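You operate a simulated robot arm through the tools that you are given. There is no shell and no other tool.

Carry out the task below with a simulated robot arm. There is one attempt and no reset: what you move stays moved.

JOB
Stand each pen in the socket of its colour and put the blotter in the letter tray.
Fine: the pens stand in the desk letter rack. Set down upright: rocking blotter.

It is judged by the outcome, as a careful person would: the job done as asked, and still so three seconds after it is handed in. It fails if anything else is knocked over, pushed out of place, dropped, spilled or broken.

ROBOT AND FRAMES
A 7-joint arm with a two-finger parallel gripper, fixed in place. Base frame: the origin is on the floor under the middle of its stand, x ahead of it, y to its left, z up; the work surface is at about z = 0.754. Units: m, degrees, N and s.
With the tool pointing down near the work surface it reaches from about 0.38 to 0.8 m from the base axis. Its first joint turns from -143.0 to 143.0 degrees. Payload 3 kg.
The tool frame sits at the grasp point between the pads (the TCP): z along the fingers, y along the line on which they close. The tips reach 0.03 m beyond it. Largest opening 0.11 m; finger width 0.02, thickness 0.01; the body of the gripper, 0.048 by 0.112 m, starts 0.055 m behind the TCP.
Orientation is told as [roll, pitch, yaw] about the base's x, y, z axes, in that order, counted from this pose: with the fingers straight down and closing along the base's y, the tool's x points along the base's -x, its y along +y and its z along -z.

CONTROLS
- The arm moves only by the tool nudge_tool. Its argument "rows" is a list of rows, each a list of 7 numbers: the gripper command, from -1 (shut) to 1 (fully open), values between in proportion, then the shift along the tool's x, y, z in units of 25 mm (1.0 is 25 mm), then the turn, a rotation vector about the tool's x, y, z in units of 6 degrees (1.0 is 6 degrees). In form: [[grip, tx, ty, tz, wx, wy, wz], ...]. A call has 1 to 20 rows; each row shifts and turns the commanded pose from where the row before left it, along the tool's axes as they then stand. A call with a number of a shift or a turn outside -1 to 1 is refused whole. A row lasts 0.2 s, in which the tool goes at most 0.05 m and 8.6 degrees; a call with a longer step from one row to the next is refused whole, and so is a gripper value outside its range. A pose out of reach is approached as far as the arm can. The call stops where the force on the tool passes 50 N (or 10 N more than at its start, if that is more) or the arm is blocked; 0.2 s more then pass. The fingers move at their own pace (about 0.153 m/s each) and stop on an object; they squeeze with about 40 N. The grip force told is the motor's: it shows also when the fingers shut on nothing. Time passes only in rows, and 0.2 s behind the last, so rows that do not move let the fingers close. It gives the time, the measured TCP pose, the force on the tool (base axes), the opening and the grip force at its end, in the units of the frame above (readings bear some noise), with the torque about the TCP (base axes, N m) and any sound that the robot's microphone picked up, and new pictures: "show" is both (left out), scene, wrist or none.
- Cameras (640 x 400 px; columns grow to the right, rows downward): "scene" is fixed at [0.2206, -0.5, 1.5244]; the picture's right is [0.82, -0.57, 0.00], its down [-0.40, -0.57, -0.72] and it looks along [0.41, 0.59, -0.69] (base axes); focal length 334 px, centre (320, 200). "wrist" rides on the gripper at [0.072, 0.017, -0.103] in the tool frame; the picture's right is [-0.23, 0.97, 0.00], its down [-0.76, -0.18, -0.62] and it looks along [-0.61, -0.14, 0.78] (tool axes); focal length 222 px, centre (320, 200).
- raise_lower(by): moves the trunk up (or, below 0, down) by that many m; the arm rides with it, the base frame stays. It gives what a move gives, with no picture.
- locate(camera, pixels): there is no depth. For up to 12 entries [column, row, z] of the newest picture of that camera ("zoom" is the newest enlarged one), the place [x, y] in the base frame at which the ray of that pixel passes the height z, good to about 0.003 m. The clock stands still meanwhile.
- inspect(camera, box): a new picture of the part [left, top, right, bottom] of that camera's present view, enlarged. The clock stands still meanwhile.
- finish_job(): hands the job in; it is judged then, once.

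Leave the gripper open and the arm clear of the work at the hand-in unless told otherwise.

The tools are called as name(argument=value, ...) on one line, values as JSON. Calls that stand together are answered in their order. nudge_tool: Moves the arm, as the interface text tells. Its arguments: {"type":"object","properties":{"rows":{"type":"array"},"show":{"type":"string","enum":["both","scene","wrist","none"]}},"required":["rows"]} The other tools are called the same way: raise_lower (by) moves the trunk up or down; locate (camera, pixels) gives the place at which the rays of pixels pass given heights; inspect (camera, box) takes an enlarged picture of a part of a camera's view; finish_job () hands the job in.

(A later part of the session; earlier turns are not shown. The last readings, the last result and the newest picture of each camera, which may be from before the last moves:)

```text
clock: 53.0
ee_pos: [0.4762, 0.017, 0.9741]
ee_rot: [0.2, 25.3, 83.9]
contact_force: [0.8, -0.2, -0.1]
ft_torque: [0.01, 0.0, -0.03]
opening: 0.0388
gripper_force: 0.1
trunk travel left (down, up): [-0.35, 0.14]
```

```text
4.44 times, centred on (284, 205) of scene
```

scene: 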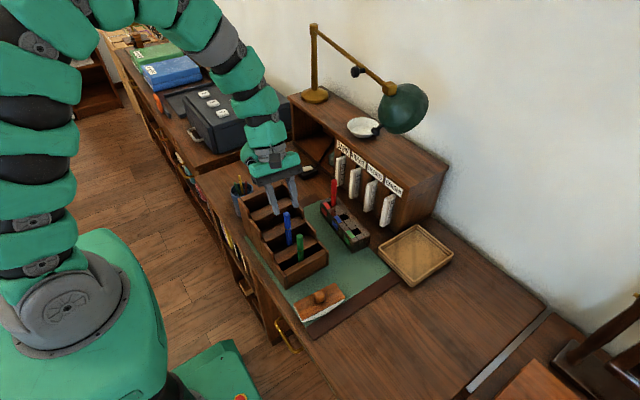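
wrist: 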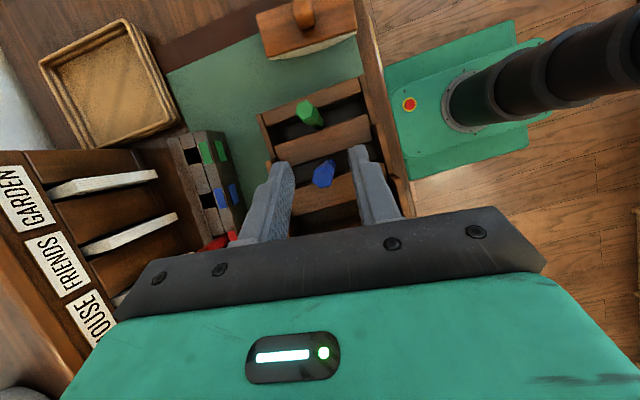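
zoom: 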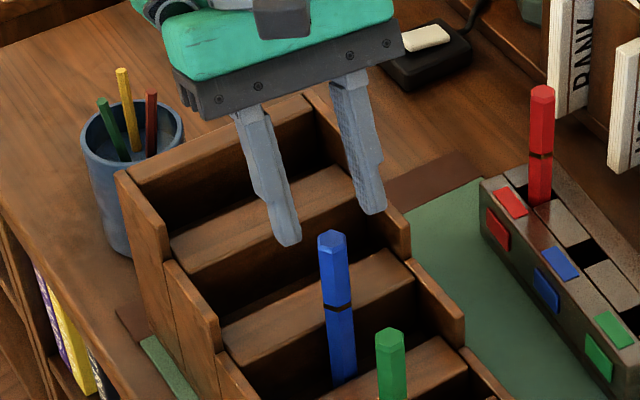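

The blue pen top sits between the fingers, about 2 mm to +x of centre. I'll correct that while descending the rest of the way to TCP z≈0.885, then close.

nudge_tool(rows=[[-0.3, -0.379, -0.06, 0.805, 0, 0, 0], [-0.3, -0.379, 0, 0.805, 0, 0, 0], [-0.3, -0.379, 0, 0.805, 0, 0, 0], [-0.3, -0.379, 0, 0.805, 0, 0, 0], [-0.3, 0, 0, 0, 0, 0, 0]], show="both")

inspect(camera="wrist", box=[230, 100, 430, 240])

inspect(camera="scene", box=[236, 160, 332, 250])

```text
clock: 54.2
ee_pos: [0.4782, 0.0182, 0.8857]
ee_rot: [0.0, 25.1, 83.8]
contact_force: [-0.3, -0.3, 0.3]
ft_torque: [-0.01, 0.05, 0.01]
opening: 0.0384
gripper_force: 0.0
trunk travel left (down, up): [-0.35, 0.14]
```

scene: 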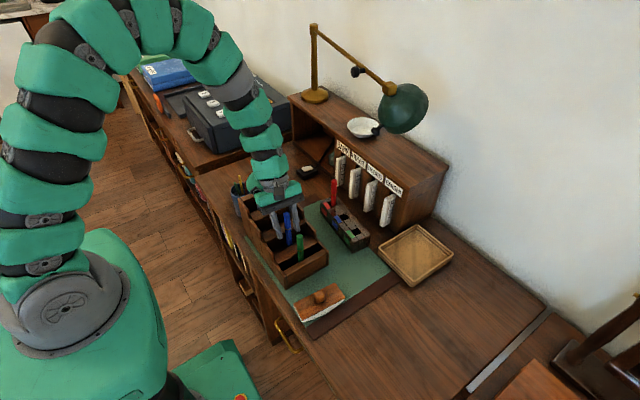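
wrist: 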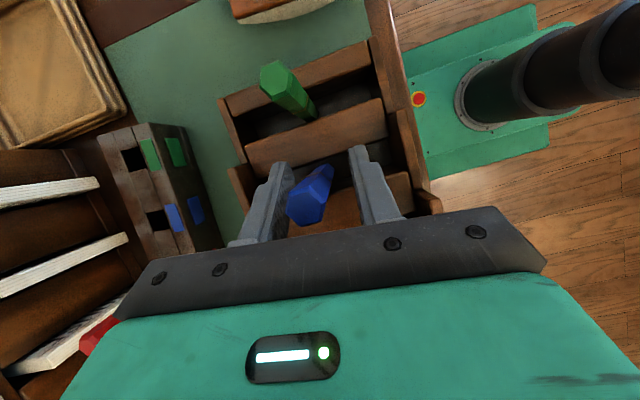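

```text
2.86 times, centred on (330, 170) of wrist
```

zoom: 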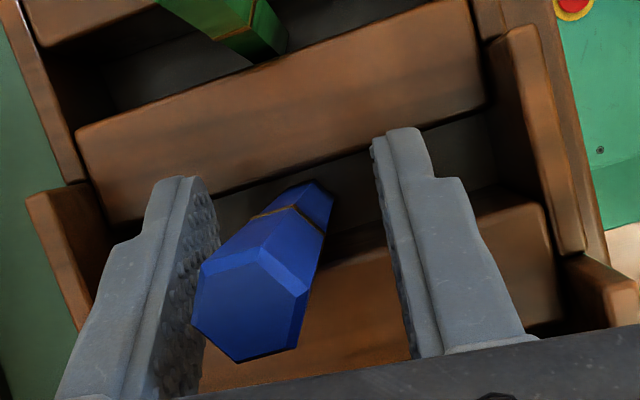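

```text
4.44 times, centred on (284, 205) of scene
```

zoom: 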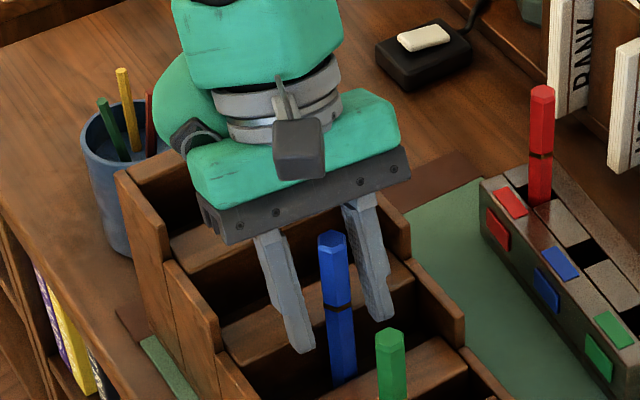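

The pen top computes to within 1 mm of the pads' centre line. I'll close on it.

nudge_tool(rows=[[-0.6, 0, 0, 0, 0, 0, 0], [-1, 0, 0, 0, 0, 0, 0], [-1, 0, 0, 0, 0, 0, 0]], show="none")

```text
clock: 55.0
ee_pos: [0.4765, 0.0174, 0.8851]
ee_rot: [0.0, 25.2, 83.8]
contact_force: [0.3, 0.3, -0.9]
ft_torque: [0.02, -0.04, 0.0]
opening: 0.0153
gripper_force: 40.1
trunk travel left (down, up): [-0.35, 0.14]
```

Gripped at 15.3 mm with no side force. Now I lift straight up about 0.135 m.

nudge_tool(rows=[[-1, 0.2, 0, -0.43, 0, 0, 0], [-1, 0.383, 0, -0.814, 0, 0, 0], [-1, 0.383, 0, -0.814, 0, 0, 0], [-1, 0.383, 0, -0.814, 0, 0, 0], [-1, 0.383, 0, -0.814, 0, 0, 0], [-1, 0.383, 0, -0.814, 0, 0, 0], [-1, 0, 0, 0, 0, 0, 0]], show="both")

inspect(camera="scene", box=[246, 120, 342, 216])

```text
clock: 56.6
ee_pos: [0.4764, 0.0184, 1.007]
ee_rot: [0.0, 25.2, 83.8]
contact_force: [0.6, 0.5, -0.1]
ft_torque: [0.03, 0.02, 0.0]
opening: 0.0151
gripper_force: 39.8
trunk travel left (down, up): [-0.35, 0.14]
```

scene: 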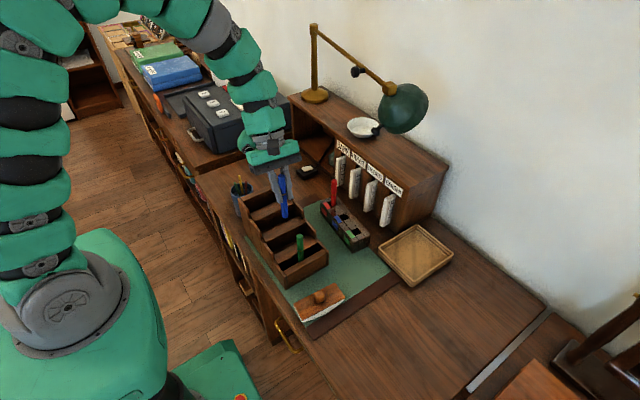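
wrist: 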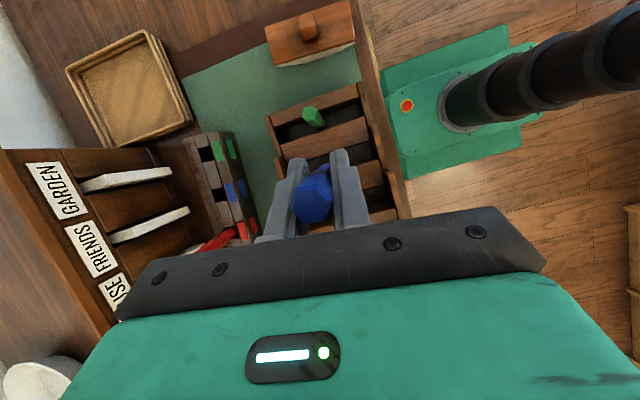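

```text
4.17 times, centred on (294, 168) of scene
```

zoom: 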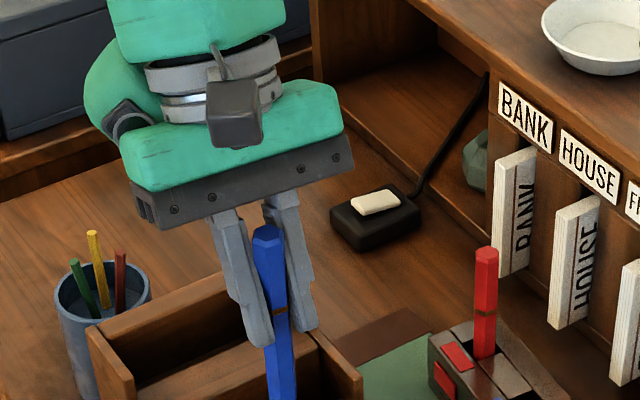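

The blue pen is lifted with its end near z 0.917. I'll travel to x≈0.594, descend to TCP z≈0.93, and look.

nudge_tool(rows=[[-1, -0.0711, -0.9387, -0.0335, 0, 0, 0], [-1, -0.0711, -0.9387, -0.0335, 0, 0, 0], [-1, -0.0711, -0.9387, -0.0335, 0, 0, 0], [-1, -0.0711, -0.9387, -0.0335, 0, 0, 0], [-1, -0.0711, -0.9387, -0.0335, 0, 0, 0], [-1, -0.42, 0, 0.9, 0, 0, 0], [-1, -0.42, 0, 0.9, 0, 0, 0], [-1, -0.42, 0, 0.9, 0, 0, 0], [-1, 0, 0, 0, 0, 0, 0]], show="both")

```text
clock: 58.6
ee_pos: [0.5941, 0.0124, 0.9322]
ee_rot: [0.1, 25.2, 83.8]
contact_force: [0.0, -1.2, -0.2]
ft_torque: [0.01, -0.04, -0.01]
opening: 0.015
gripper_force: 40.7
trunk travel left (down, up): [-0.35, 0.14]
```

scene: 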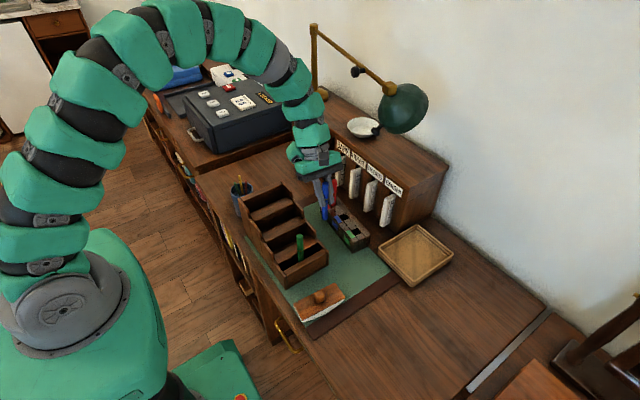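
wrist: 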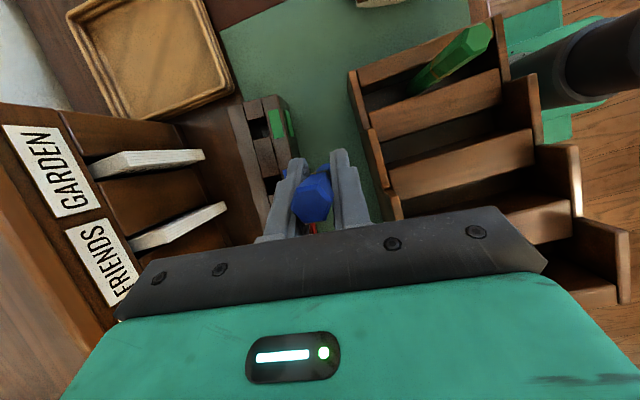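

I'll enlarge both views to check the hand's clearance to the standing red pen before moving in.

inspect(camera="wrist", box=[240, 80, 400, 240])

inspect(camera="scene", box=[280, 140, 400, 250])

```text
2.50 times, centred on (320, 160) of wrist
```

zoom: 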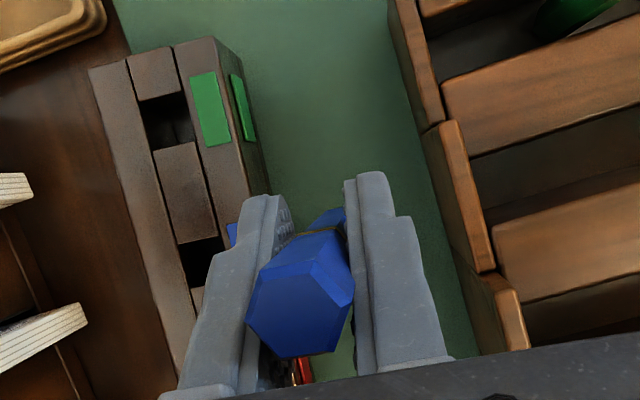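

```text
3.64 times, centred on (340, 195) of scene
```

zoom: 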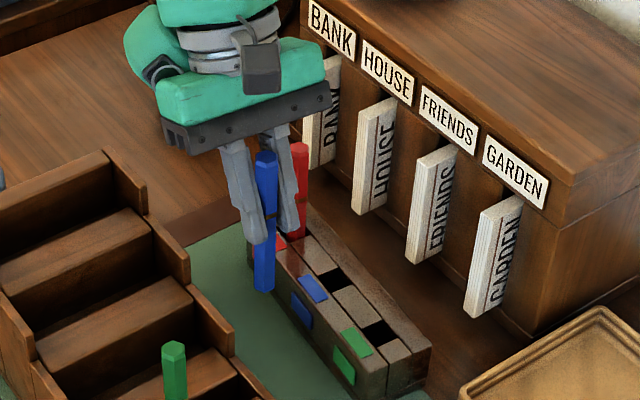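

Clearance to the red pen looks fine. I'll move in above the blue socket at (0.6647,0.0135), with the pen end about 30 mm above the block.

nudge_tool(rows=[[-1, -0.105, -0.935, -0.05, 0, 0, 0], [-1, -0.105, -0.935, -0.05, 0, 0, 0], [-1, -0.105, -0.935, -0.05, 0, 0, 0], [-1, 0, 0, 0, 0, 0, 0]], show="both")

inspect(camera="wrist", box=[240, 80, 400, 240])

inspect(camera="scene", box=[300, 140, 400, 250])

```text
clock: 59.6
ee_pos: [0.6662, 0.0165, 0.9326]
ee_rot: [0.1, 25.3, 83.8]
contact_force: [-0.8, 0.7, -0.1]
ft_torque: [-0.01, 0.03, -0.01]
opening: 0.0151
gripper_force: 39.8
trunk travel left (down, up): [-0.35, 0.14]
```

scene: 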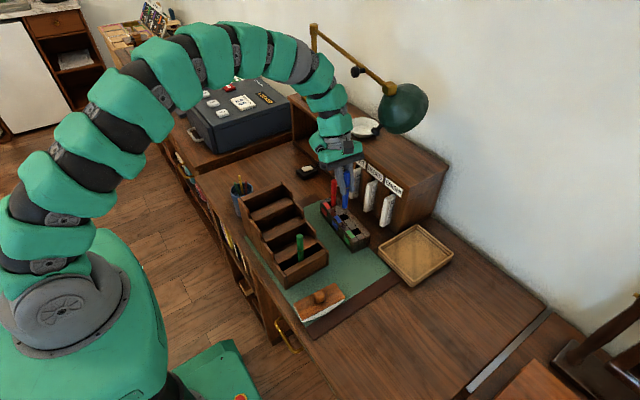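
wrist: 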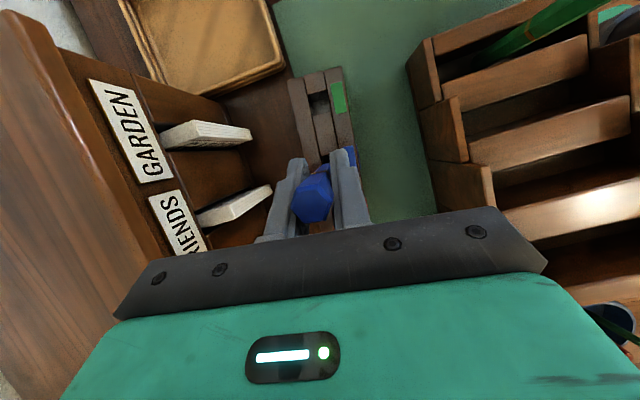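

```text
2.50 times, centred on (320, 160) of wrist
```

zoom: 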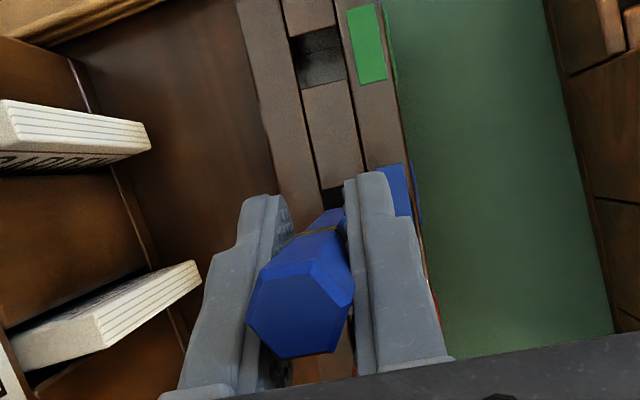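

```text
3.64 times, centred on (350, 195) of scene
```

zoom: 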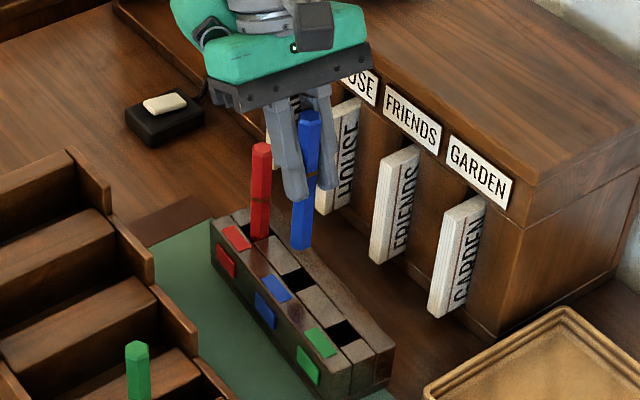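

The hand is clear. I'll lower about 17 mm more, then compare the pen end with the hole in both views.

nudge_tool(rows=[[-1, -0.145, 0, 0.31, 0, 0, 0], [-1, -0.145, 0, 0.31, 0, 0, 0], [-1, 0, 0, 0, 0, 0, 0]], show="none")

inspect(camera="wrist", box=[280, 120, 360, 200])

inspect(camera="scene", box=[316, 180, 372, 236])

```text
clock: 60.4
ee_pos: [0.6657, 0.0145, 0.9173]
ee_rot: [0.0, 25.1, 83.8]
contact_force: [0.6, -0.2, -0.4]
ft_torque: [0.03, 0.03, 0.01]
opening: 0.0151
gripper_force: 40.2
trunk travel left (down, up): [-0.35, 0.14]
```

```text
5.00 times, centred on (320, 160) of wrist
```

zoom: 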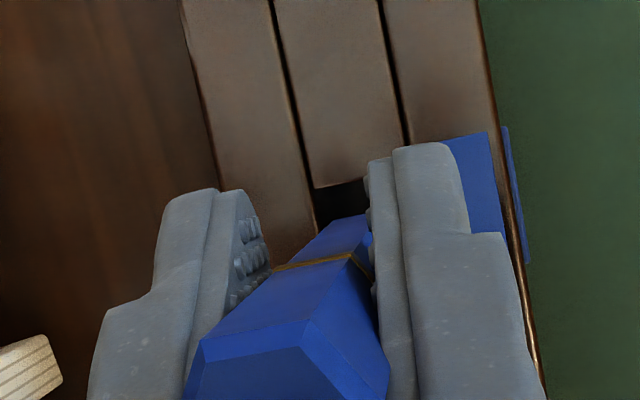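

```text
7.14 times, centred on (344, 208) of scene
```

zoom: 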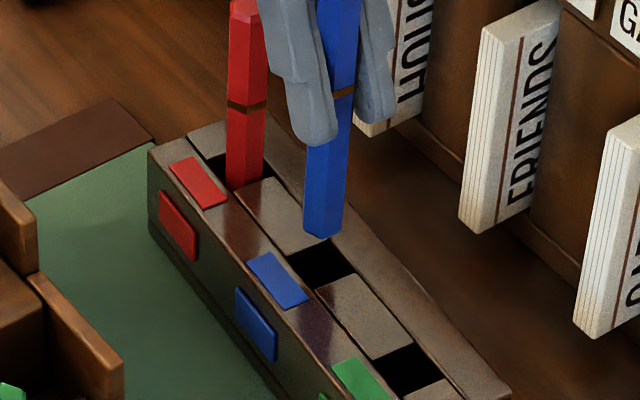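

From both views the hole centre is about 2.4 mm toward -y and 0.8 mm toward -x of the pen. I'll apply that and lower 8 mm.

nudge_tool(rows=[[-1, 0.09, 0.02, 0.042, 0, 0, 0], [-1, -0.068, 0, 0.145, 0, 0, 0], [-1, -0.068, 0, 0.145, 0, 0, 0], [-1, 0, 0, 0, 0, 0, 0]], show="none")

inspect(camera="wrist", box=[280, 120, 360, 200])

inspect(camera="scene", box=[316, 180, 372, 236])

```text
clock: 61.4
ee_pos: [0.6638, 0.0131, 0.9081]
ee_rot: [0.0, 25.3, 83.8]
contact_force: [-0.1, 0.4, -0.4]
ft_torque: [0.01, 0.01, -0.01]
opening: 0.0151
gripper_force: 40.2
trunk travel left (down, up): [-0.35, 0.14]
```

```text
5.00 times, centred on (320, 160) of wrist
```

zoom: 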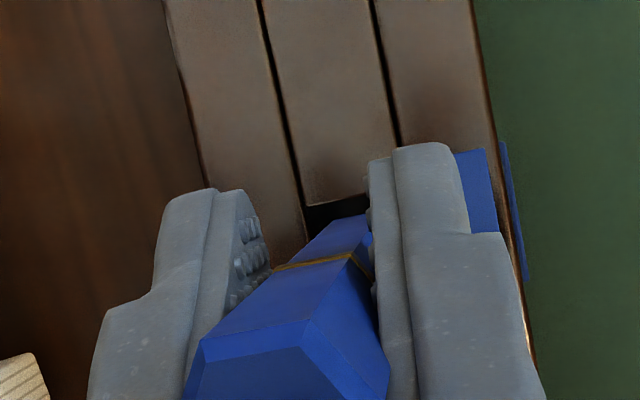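

```text
7.14 times, centred on (344, 208) of scene
```

zoom: 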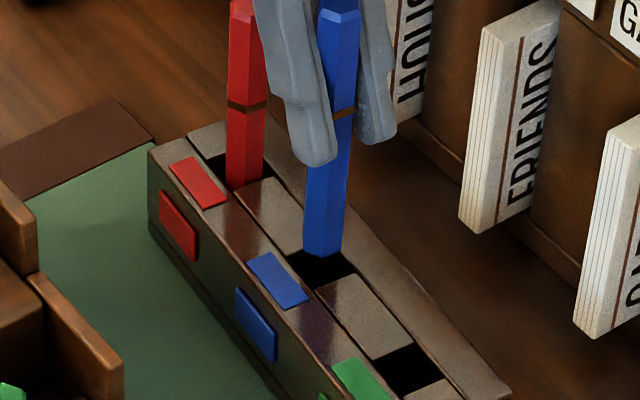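

Alignment is now within about 1 mm in both views. I'll lower in small steps and watch the force.

nudge_tool(rows=[[-1, -0.03, 0, 0.13, 0, 0, 0], [-1, -0.05, 0, 0.11, 0, 0, 0], [-1, 0, 0, 0, 0, 0, 0]], show="none")

inspect(camera="scene", box=[316, 180, 372, 236])

```text
clock: 62.2
ee_pos: [0.6642, 0.0118, 0.9024]
ee_rot: [-0.1, 25.2, 83.8]
contact_force: [0.5, 0.0, -0.9]
ft_torque: [0.01, -0.02, -0.01]
opening: 0.015
gripper_force: 40.3
trunk travel left (down, up): [-0.35, 0.14]
```

```text
7.14 times, centred on (344, 208) of scene
```

zoom: 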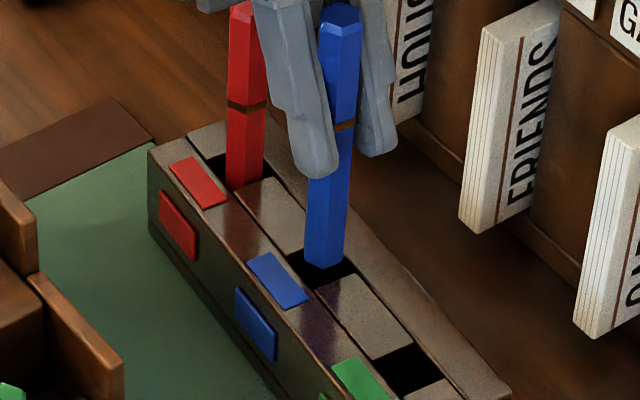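

Still no contact. I'll lower 6 mm more.

nudge_tool(rows=[[-1, -0.05, 0, 0.108, 0, 0, 0], [-1, -0.05, 0, 0.108, 0, 0, 0], [-1, 0, 0, 0, 0, 0, 0]], show="none")

inspect(camera="scene", box=[316, 180, 372, 236])

inspect(camera="wrist", box=[280, 120, 360, 200])

```text
clock: 63.0
ee_pos: [0.6652, 0.0123, 0.8958]
ee_rot: [0.1, 25.2, 83.7]
contact_force: [0.0, -0.2, 0.9]
ft_torque: [0.04, 0.03, -0.02]
opening: 0.0152
gripper_force: 40.6
trunk travel left (down, up): [-0.35, 0.14]
```

```text
7.14 times, centred on (344, 208) of scene
```

zoom: 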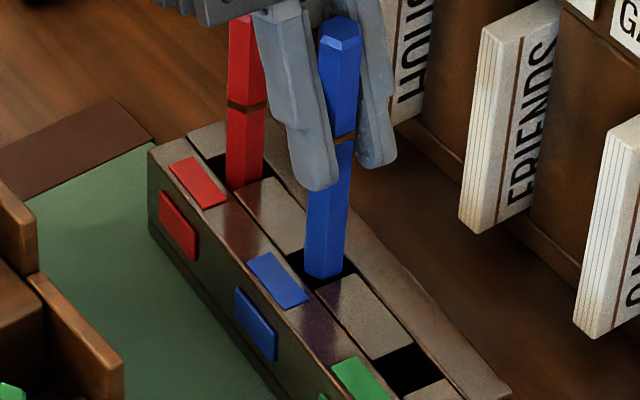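

```text
5.00 times, centred on (320, 160) of wrist
```

zoom: 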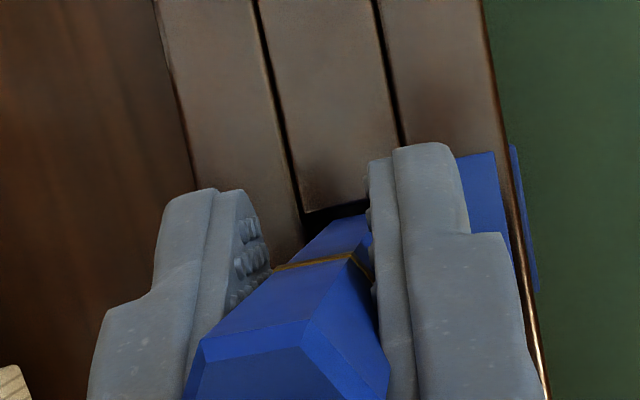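

The pen end is inside the hole by a few mm with no force. Before going deeper, I'll check the gripper body's clearance over the red pen top.

inspect(camera="scene", box=[300, 140, 380, 220])

inspect(camera="wrist", box=[260, 160, 400, 260])

```text
5.00 times, centred on (340, 180) of scene
```

zoom: 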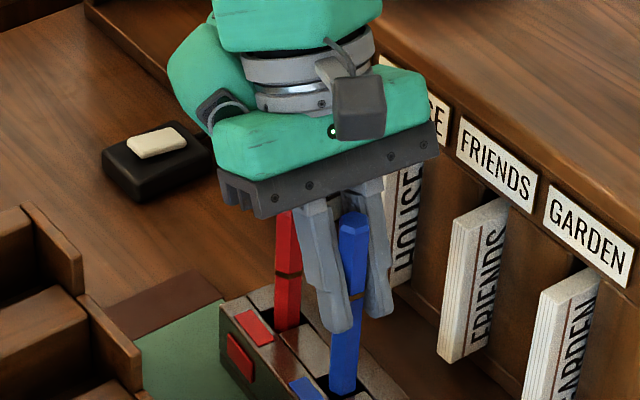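

```text
4.00 times, centred on (330, 210) of wrist
```

zoom: 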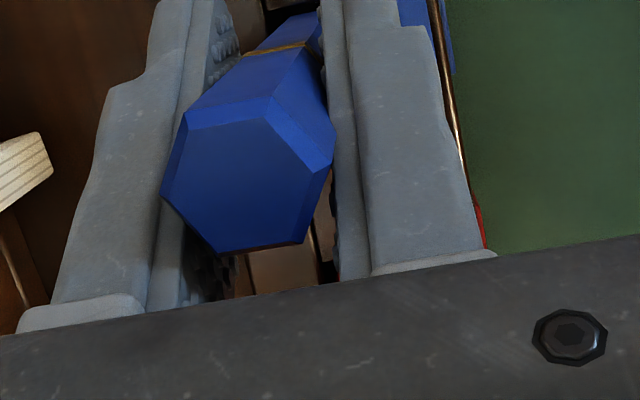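

The red pen's top (z≈0.90) should keep about 9 mm clear of the leaning body even at the lowest point. I'll continue down in steps of about 8 mm.

nudge_tool(rows=[[-1, -0.068, 0, 0.145, 0, 0, 0], [-1, -0.068, 0, 0.145, 0, 0, 0], [-1, 0, 0, 0, 0, 0, 0]], show="none")

inspect(camera="scene", box=[300, 160, 380, 240])

```text
clock: 63.8
ee_pos: [0.6629, 0.0115, 0.8871]
ee_rot: [0.1, 25.1, 83.8]
contact_force: [0.4, 2.7, -0.6]
ft_torque: [0.18, 0.03, 0.0]
opening: 0.0152
gripper_force: 40.0
trunk travel left (down, up): [-0.35, 0.14]
```

```text
5.00 times, centred on (340, 200) of scene
```

zoom: 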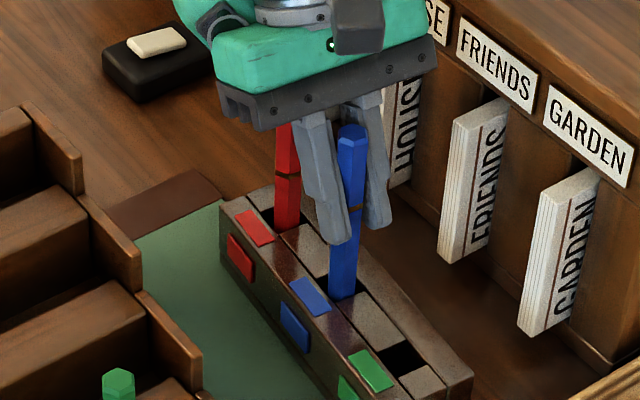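

A +y force of 2.7 N at rim depth shows the pen touching the hole's -y side. I'll shift about 1.3 mm toward +y.

nudge_tool(rows=[[-1, -0.047, 0, -0.022, 0, 0, 0], [-1, 0, 0, 0, 0, 0, 0]], show="none")

```text
clock: 64.4
ee_pos: [0.6636, 0.0122, 0.8865]
ee_rot: [-0.1, 25.3, 83.8]
contact_force: [-0.1, 0.5, 0.7]
ft_torque: [-0.02, 0.02, 0.03]
opening: 0.0149
gripper_force: 39.6
trunk travel left (down, up): [-0.35, 0.14]
```

Side force cleared. I'll keep lowering in small steps.

nudge_tool(rows=[[-1, -0.07, 0, 0.14, 0, 0, 0], [-1, -0.07, 0, 0.14, 0, 0, 0], [-1, 0, 0, 0, 0, 0, 0]], show="none")

```text
clock: 65.2
ee_pos: [0.6642, 0.0124, 0.88]
ee_rot: [0.0, 25.2, 83.8]
contact_force: [-0.2, 0.4, -0.5]
ft_torque: [-0.02, 0.03, -0.01]
opening: 0.015
gripper_force: 40.5
trunk travel left (down, up): [-0.35, 0.14]
```

nudge_tool(rows=[[-1, -0.07, 0, 0.14, 0, 0, 0], [-1, -0.07, 0, 0.14, 0, 0, 0], [-1, 0, 0, 0, 0, 0, 0]], show="none")

inspect(camera="scene", box=[300, 140, 380, 220])

```text
clock: 66.0
ee_pos: [0.6648, 0.0136, 0.8714]
ee_rot: [0.1, 25.2, 83.8]
contact_force: [0.5, -0.1, 0.2]
ft_torque: [0.0, -0.01, 0.01]
opening: 0.0149
gripper_force: 40.5
trunk travel left (down, up): [-0.35, 0.14]
```

```text
5.00 times, centred on (340, 180) of scene
```

zoom: 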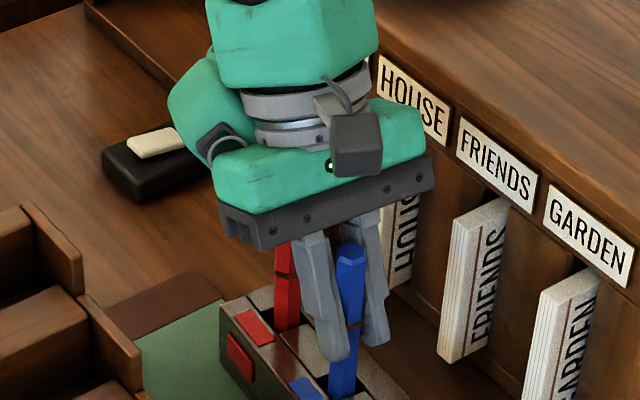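

No forces and everything is clear. I'll continue in finer steps until I feel the floor.

nudge_tool(rows=[[-1, -0.06, 0, 0.12, 0, 0, 0], [-1, -0.06, 0, 0.12, 0, 0, 0], [-1, 0, 0, 0, 0, 0, 0]], show="none")

```text
clock: 66.8
ee_pos: [0.666, 0.0122, 0.8648]
ee_rot: [0.0, 25.2, 83.8]
contact_force: [-0.5, -0.5, 0.1]
ft_torque: [-0.01, -0.03, -0.01]
opening: 0.0153
gripper_force: 40.5
trunk travel left (down, up): [-0.35, 0.14]
```

nudge_tool(rows=[[-1, -0.045, 0, 0.09, 0, 0, 0], [-1, -0.045, 0, 0.09, 0, 0, 0], [-1, 0, 0, 0, 0, 0, 0]], show="none")

inspect(camera="scene", box=[300, 150, 380, 230])

```text
clock: 67.6
ee_pos: [0.665, 0.0135, 0.8614]
ee_rot: [0.0, 25.3, 83.6]
contact_force: [1.6, -3.3, 11.6]
ft_torque: [0.37, -0.13, -0.05]
opening: 0.015
gripper_force: 40.1
trunk travel left (down, up): [-0.35, 0.14]
```

```text
5.00 times, centred on (340, 190) of scene
```

zoom: 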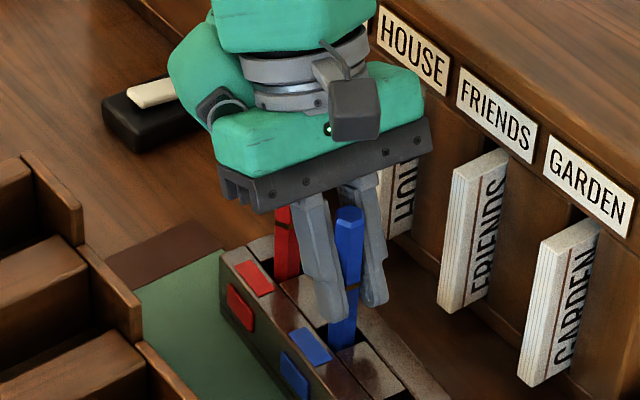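

I read 11.6 N upward with -3.3 N in y and +0.37 N·m. Part of that torque suggests the leaning hand may be brushing the red pen's top while the blue pen reaches the floor. I'll back up 2 mm right away and check.

nudge_tool(rows=[[-1, 0.034, 0, -0.072, 0, 0, 0], [-1, 0, 0, 0, 0, 0, 0]], show="none")

inspect(camera="scene", box=[300, 150, 380, 230])

inspect(camera="wrist", box=[240, 120, 400, 260])

```text
clock: 68.2
ee_pos: [0.6647, 0.0133, 0.8624]
ee_rot: [0.2, 25.2, 83.9]
contact_force: [-1.1, -2.3, 1.9]
ft_torque: [-0.05, 0.06, 0.0]
opening: 0.0149
gripper_force: 40.3
trunk travel left (down, up): [-0.35, 0.14]
```

```text
5.00 times, centred on (340, 190) of scene
```

zoom: 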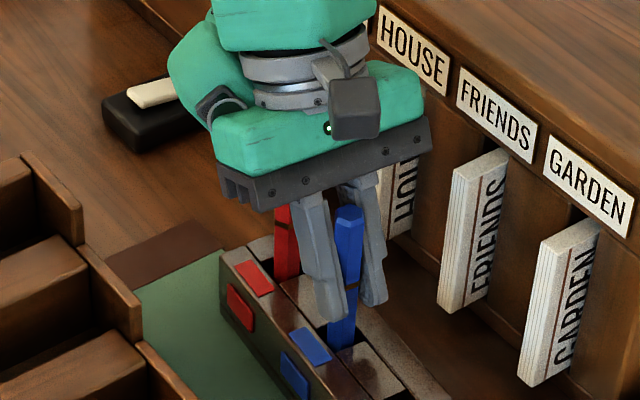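

```text
2.86 times, centred on (320, 190) of wrist
```

zoom: 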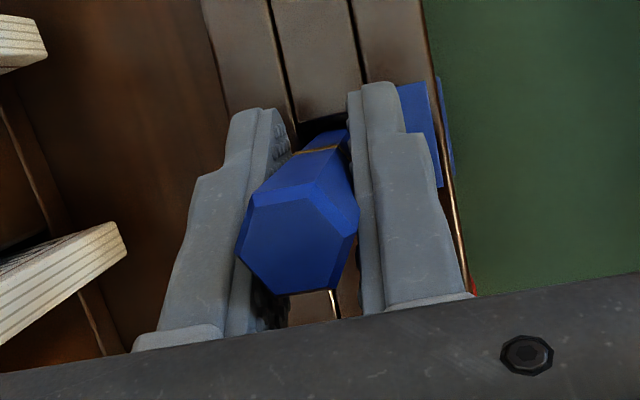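

Forces are nearly gone and the blue pen sits essentially on the socket floor. I'll open the fingers to about 38 mm.

nudge_tool(rows=[[-0.7, 0, 0, 0, 0, 0, 0], [-0.3, 0, 0, 0, 0, 0, 0], [-0.3, 0, 0, 0, 0, 0, 0]], show="none")

inspect(camera="scene", box=[300, 150, 380, 230])

inspect(camera="wrist", box=[240, 120, 400, 260])

```text
clock: 69.0
ee_pos: [0.6653, 0.0138, 0.8619]
ee_rot: [0.1, 25.2, 83.8]
contact_force: [-0.5, 0.2, 0.4]
ft_torque: [0.05, 0.0, 0.02]
opening: 0.0386
gripper_force: 0.1
trunk travel left (down, up): [-0.35, 0.14]
```

```text
5.00 times, centred on (340, 190) of scene
```

zoom: 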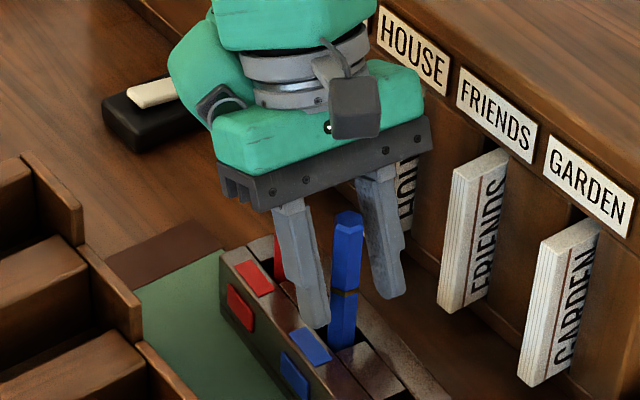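

```text
2.86 times, centred on (320, 190) of wrist
```

zoom: 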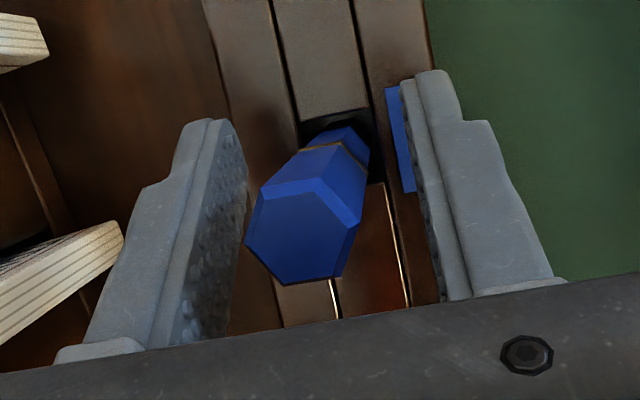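

The blue pen stands free. I'll rise straight up 0.1 m (vertical in base axes), then look.

nudge_tool(rows=[[-0.3, 0.17, 0, -0.36, 0, 0, 0], [-0.3, 0.383, 0, -0.814, 0, 0, 0], [-0.3, 0.383, 0, -0.814, 0, 0, 0], [-0.3, 0.383, 0, -0.814, 0, 0, 0], [-0.3, 0.383, 0, -0.814, 0, 0, 0], [-0.3, 0, 0, 0, 0, 0, 0]], show="both")

inspect(camera="scene", box=[300, 150, 390, 240])

```text
clock: 70.4
ee_pos: [0.6663, 0.0155, 0.9625]
ee_rot: [0.0, 25.2, 83.8]
contact_force: [-0.2, 0.4, -0.4]
ft_torque: [-0.04, -0.01, 0.05]
opening: 0.0383
gripper_force: 0.0
trunk travel left (down, up): [-0.35, 0.14]
```

scene: 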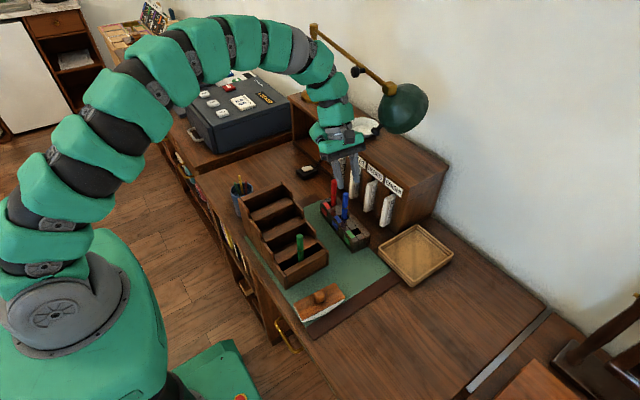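
wrist: 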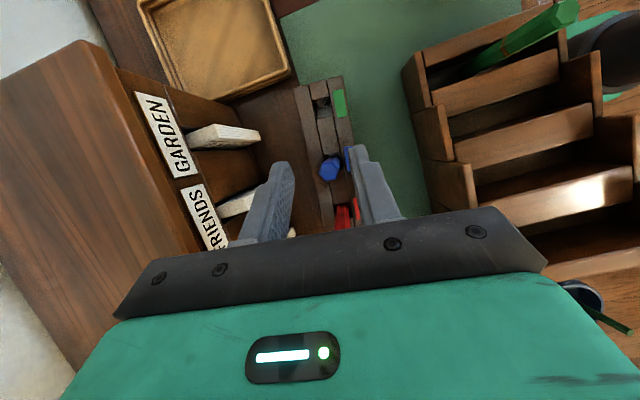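

```text
4.44 times, centred on (345, 195) of scene
```

zoom: 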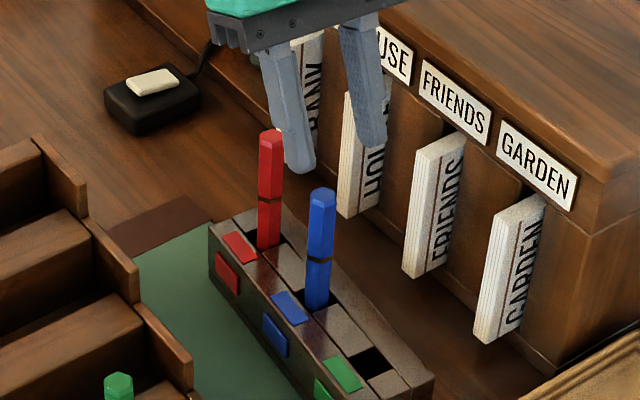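

Both pens stand upright. Now I retract toward -x above the pen tops, rise a bit, and swing the lean from +25° to -25° for the green pen, so the wrist stays on the -y side of the lamp.

nudge_tool(rows=[[-0.3, 0, 0.95, 0, 0, 0, 0], [-0.3, 0, 0.95, 0, 0, 0, 0], [-0.3, 0, 0.95, 0, 0, 0, 0], [-0.3, 0, 0.95, 0, 0, 0, 0], [-0.3, 0, 0.95, 0, 0, 0, 0], [-0.3, 0.383, 0, -0.814, 0, 0, 0], [-0.3, 0.383, 0, -0.814, 0, 0, 0], [-0.3, 0, 0, 0, 0, -0.84, 0], [-0.3, 0, 0, 0, 0, -0.84, 0], [-0.3, 0, 0, 0, 0, -0.84, 0], [-0.3, 0, 0, 0, 0, -0.84, 0], [-0.3, 0, 0, 0, 0, -0.84, 0], [-0.3, 0, 0, 0, 0, -0.84, 0], [-0.3, 0, 0, 0, 0, -0.84, 0], [-0.3, 0, 0, 0, 0, -0.84, 0], [-0.3, 0, 0, 0, 0, -0.84, 0], [-0.3, 0, 0, 0, 0, -0.84, 0], [-0.3, 0, 0, 0, 0, 0, 0]], show="both")

```text
clock: 74.2
ee_pos: [0.547, 0.0275, 1.0076]
ee_rot: [0.0, -25.3, 83.8]
contact_force: [0.4, 0.2, -0.5]
ft_torque: [-0.02, -0.01, -0.01]
opening: 0.0383
gripper_force: 0.1
trunk travel left (down, up): [-0.35, 0.14]
```

scene: 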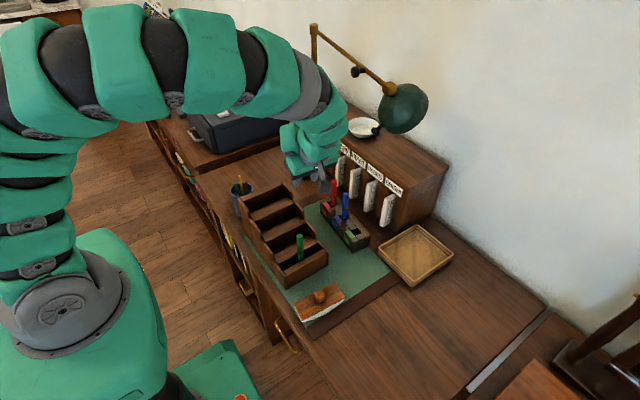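
wrist: 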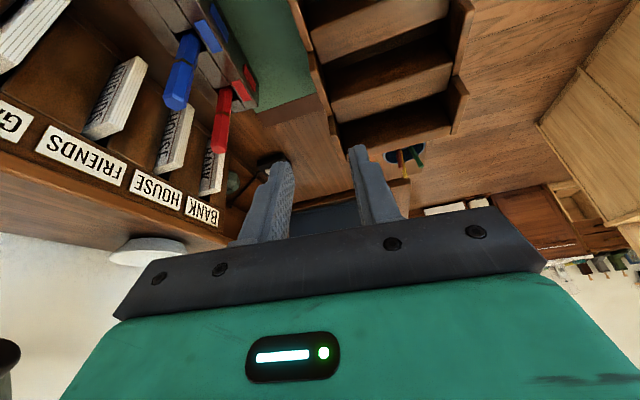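

Leaned -25° now. I'll move above the green pen at (0.4765,-0.0385) and descend to TCP z≈0.945.

nudge_tool(rows=[[-0.3, 0.883, 0.84, -0.417, 0, 0, 0], [-0.3, 0.883, 0.84, -0.417, 0, 0, 0], [-0.3, 0.883, 0.84, -0.417, 0, 0, 0], [-0.3, 0.356, 0, 0.753, 0, 0, 0], [-0.3, 0.356, 0, 0.753, 0, 0, 0], [-0.3, 0.356, 0, 0.753, 0, 0, 0], [-0.3, 0, 0, 0, 0, 0, 0]], show="both")

inspect(camera="wrist", box=[240, 60, 420, 200])

inspect(camera="scene", box=[246, 180, 342, 280])

```text
clock: 75.8
ee_pos: [0.4755, -0.0409, 0.9445]
ee_rot: [0.0, -25.3, 83.8]
contact_force: [0.6, 1.4, -0.5]
ft_torque: [0.01, 0.04, 0.01]
opening: 0.0386
gripper_force: 0.1
trunk travel left (down, up): [-0.35, 0.14]
```

scene: 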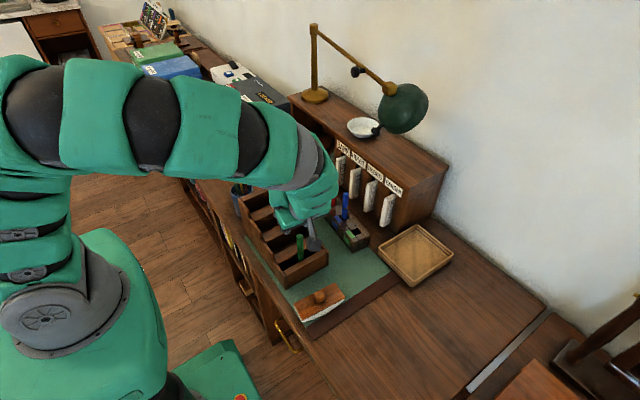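
wrist: 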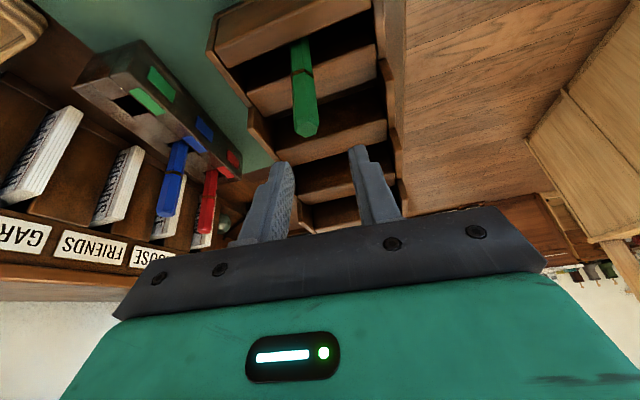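

```text
2.86 times, centred on (330, 130) of wrist
```

zoom: 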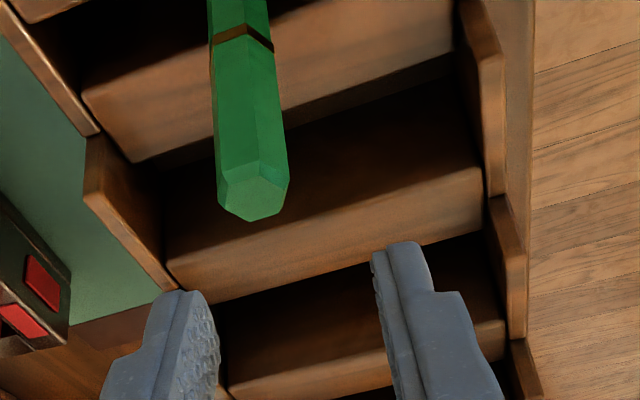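

```text
4.00 times, centred on (294, 230) of scene
```

zoom: 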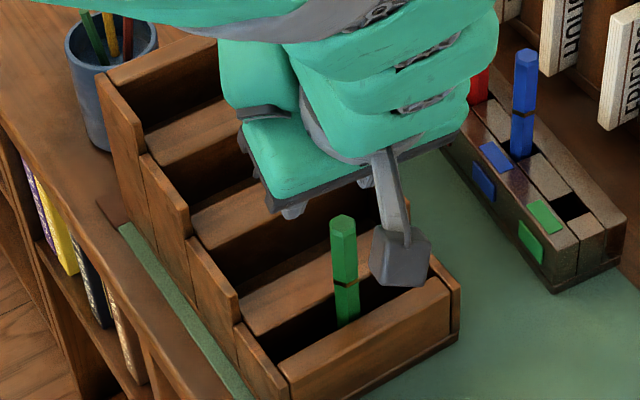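

The green pen sits about 4 mm to +x of the pad centre. I'll correct that while descending to TCP z≈0.866.

nudge_tool(rows=[[-0.3, 0, -0.14, 0, 0, 0, 0], [-0.3, 0.3355, 0, 0.71, 0, 0, 0], [-0.3, 0.3355, 0, 0.71, 0, 0, 0], [-0.3, 0.3355, 0, 0.71, 0, 0, 0], [-0.3, 0.3355, 0, 0.71, 0, 0, 0], [-0.3, 0, 0, 0, 0, 0, 0]], show="wrist")

inspect(camera="wrist", box=[240, 100, 420, 240])

inspect(camera="scene", box=[246, 180, 342, 280])

```text
clock: 77.2
ee_pos: [0.4788, -0.0382, 0.8659]
ee_rot: [-0.1, -25.2, 83.9]
contact_force: [-0.2, 0.3, -0.4]
ft_torque: [0.01, 0.0, 0.04]
opening: 0.0384
gripper_force: 0.0
trunk travel left (down, up): [-0.35, 0.14]
```

wrist: 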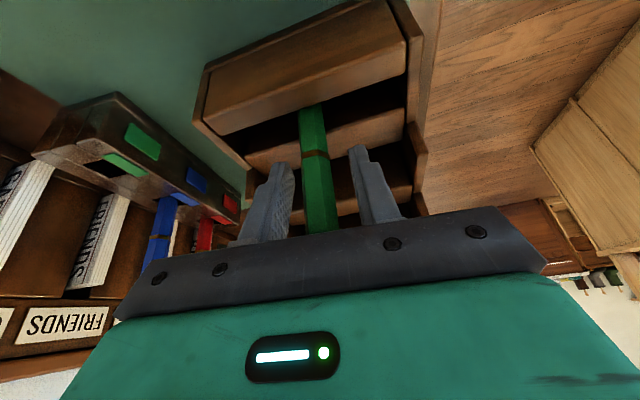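

```text
2.86 times, centred on (330, 170) of wrist
```

zoom: 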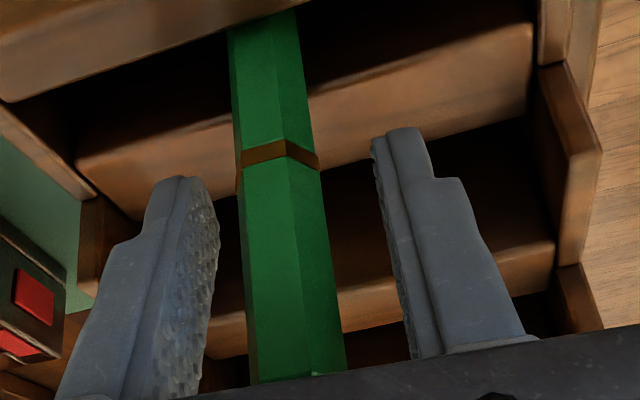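

```text
4.00 times, centred on (294, 230) of scene
```

zoom: 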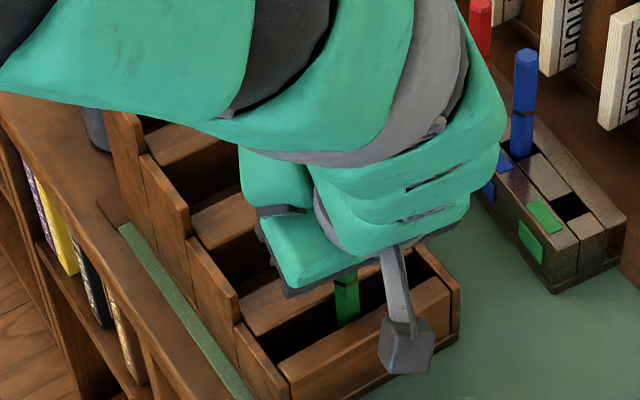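

The green pen is between the pads and no contact shows. I'll close.

nudge_tool(rows=[[-0.6, 0, 0, 0, 0, 0, 0], [-1, 0, 0, 0, 0, 0, 0], [-1, 0, 0, 0, 0, 0, 0]], show="none")

```text
clock: 78.0
ee_pos: [0.4786, -0.0391, 0.8652]
ee_rot: [0.1, -25.1, 83.8]
contact_force: [-0.2, -0.6, 1.0]
ft_torque: [-0.02, 0.03, 0.02]
opening: 0.0152
gripper_force: 39.8
trunk travel left (down, up): [-0.35, 0.14]
```

Gripped at 15.2 mm with no side force. I lift straight up about 0.115 m.

nudge_tool(rows=[[-1, -0.2, 0, -0.42, 0, 0, 0], [-1, -0.393, 0, -0.832, 0, 0, 0], [-1, -0.393, 0, -0.832, 0, 0, 0], [-1, -0.393, 0, -0.832, 0, 0, 0], [-1, -0.393, 0, -0.832, 0, 0, 0], [-1, 0, 0, 0, 0, 0, 0]], show="both")

```text
clock: 79.4
ee_pos: [0.4772, -0.0391, 0.9673]
ee_rot: [0.0, -25.1, 83.8]
contact_force: [-0.2, 0.3, -0.6]
ft_torque: [0.01, 0.03, 0.01]
opening: 0.0151
gripper_force: 40.1
trunk travel left (down, up): [-0.35, 0.14]
```

scene: 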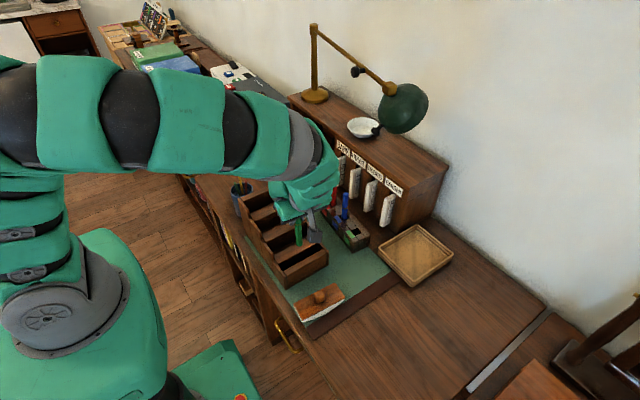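
wrist: 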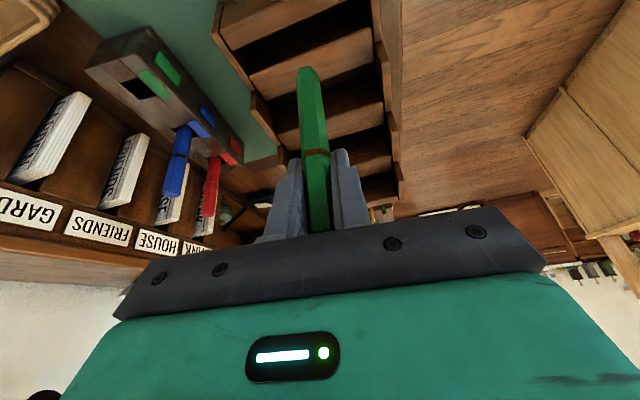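

The green pen is clear with its end near z 0.868. I'll travel to x≈0.59, lower to TCP z≈0.93, and look.

nudge_tool(rows=[[-1, -0.006, -0.909, 0.002, 0, 0, 0], [-1, -0.006, -0.909, 0.002, 0, 0, 0], [-1, -0.006, -0.909, 0.002, 0, 0, 0], [-1, -0.006, -0.909, 0.002, 0, 0, 0], [-1, -0.006, -0.909, 0.002, 0, 0, 0], [-1, 0.32, 0, 0.678, 0, 0, 0], [-1, 0.32, 0, 0.678, 0, 0, 0], [-1, 0, 0, 0, 0, 0, 0]], show="both")

```text
clock: 81.2
ee_pos: [0.5929, -0.0509, 0.9341]
ee_rot: [0.0, -25.2, 83.7]
contact_force: [-0.1, -0.2, -0.4]
ft_torque: [0.01, 0.0, 0.03]
opening: 0.0152
gripper_force: 40.1
trunk travel left (down, up): [-0.35, 0.14]
```

scene: 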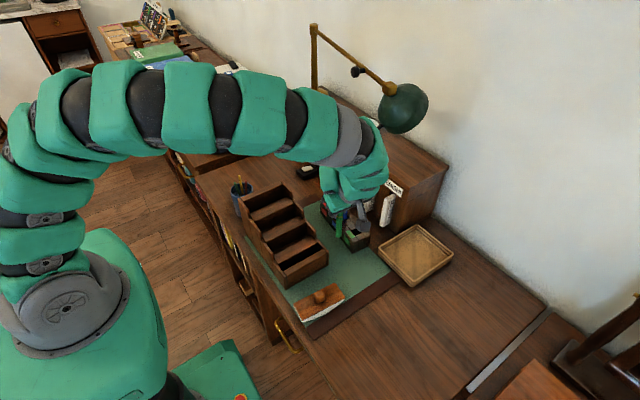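
wrist: 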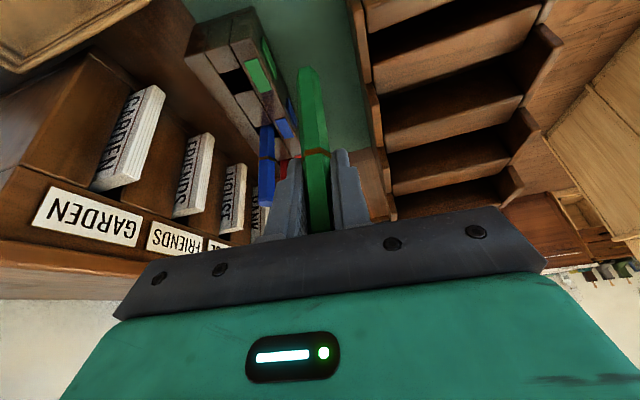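

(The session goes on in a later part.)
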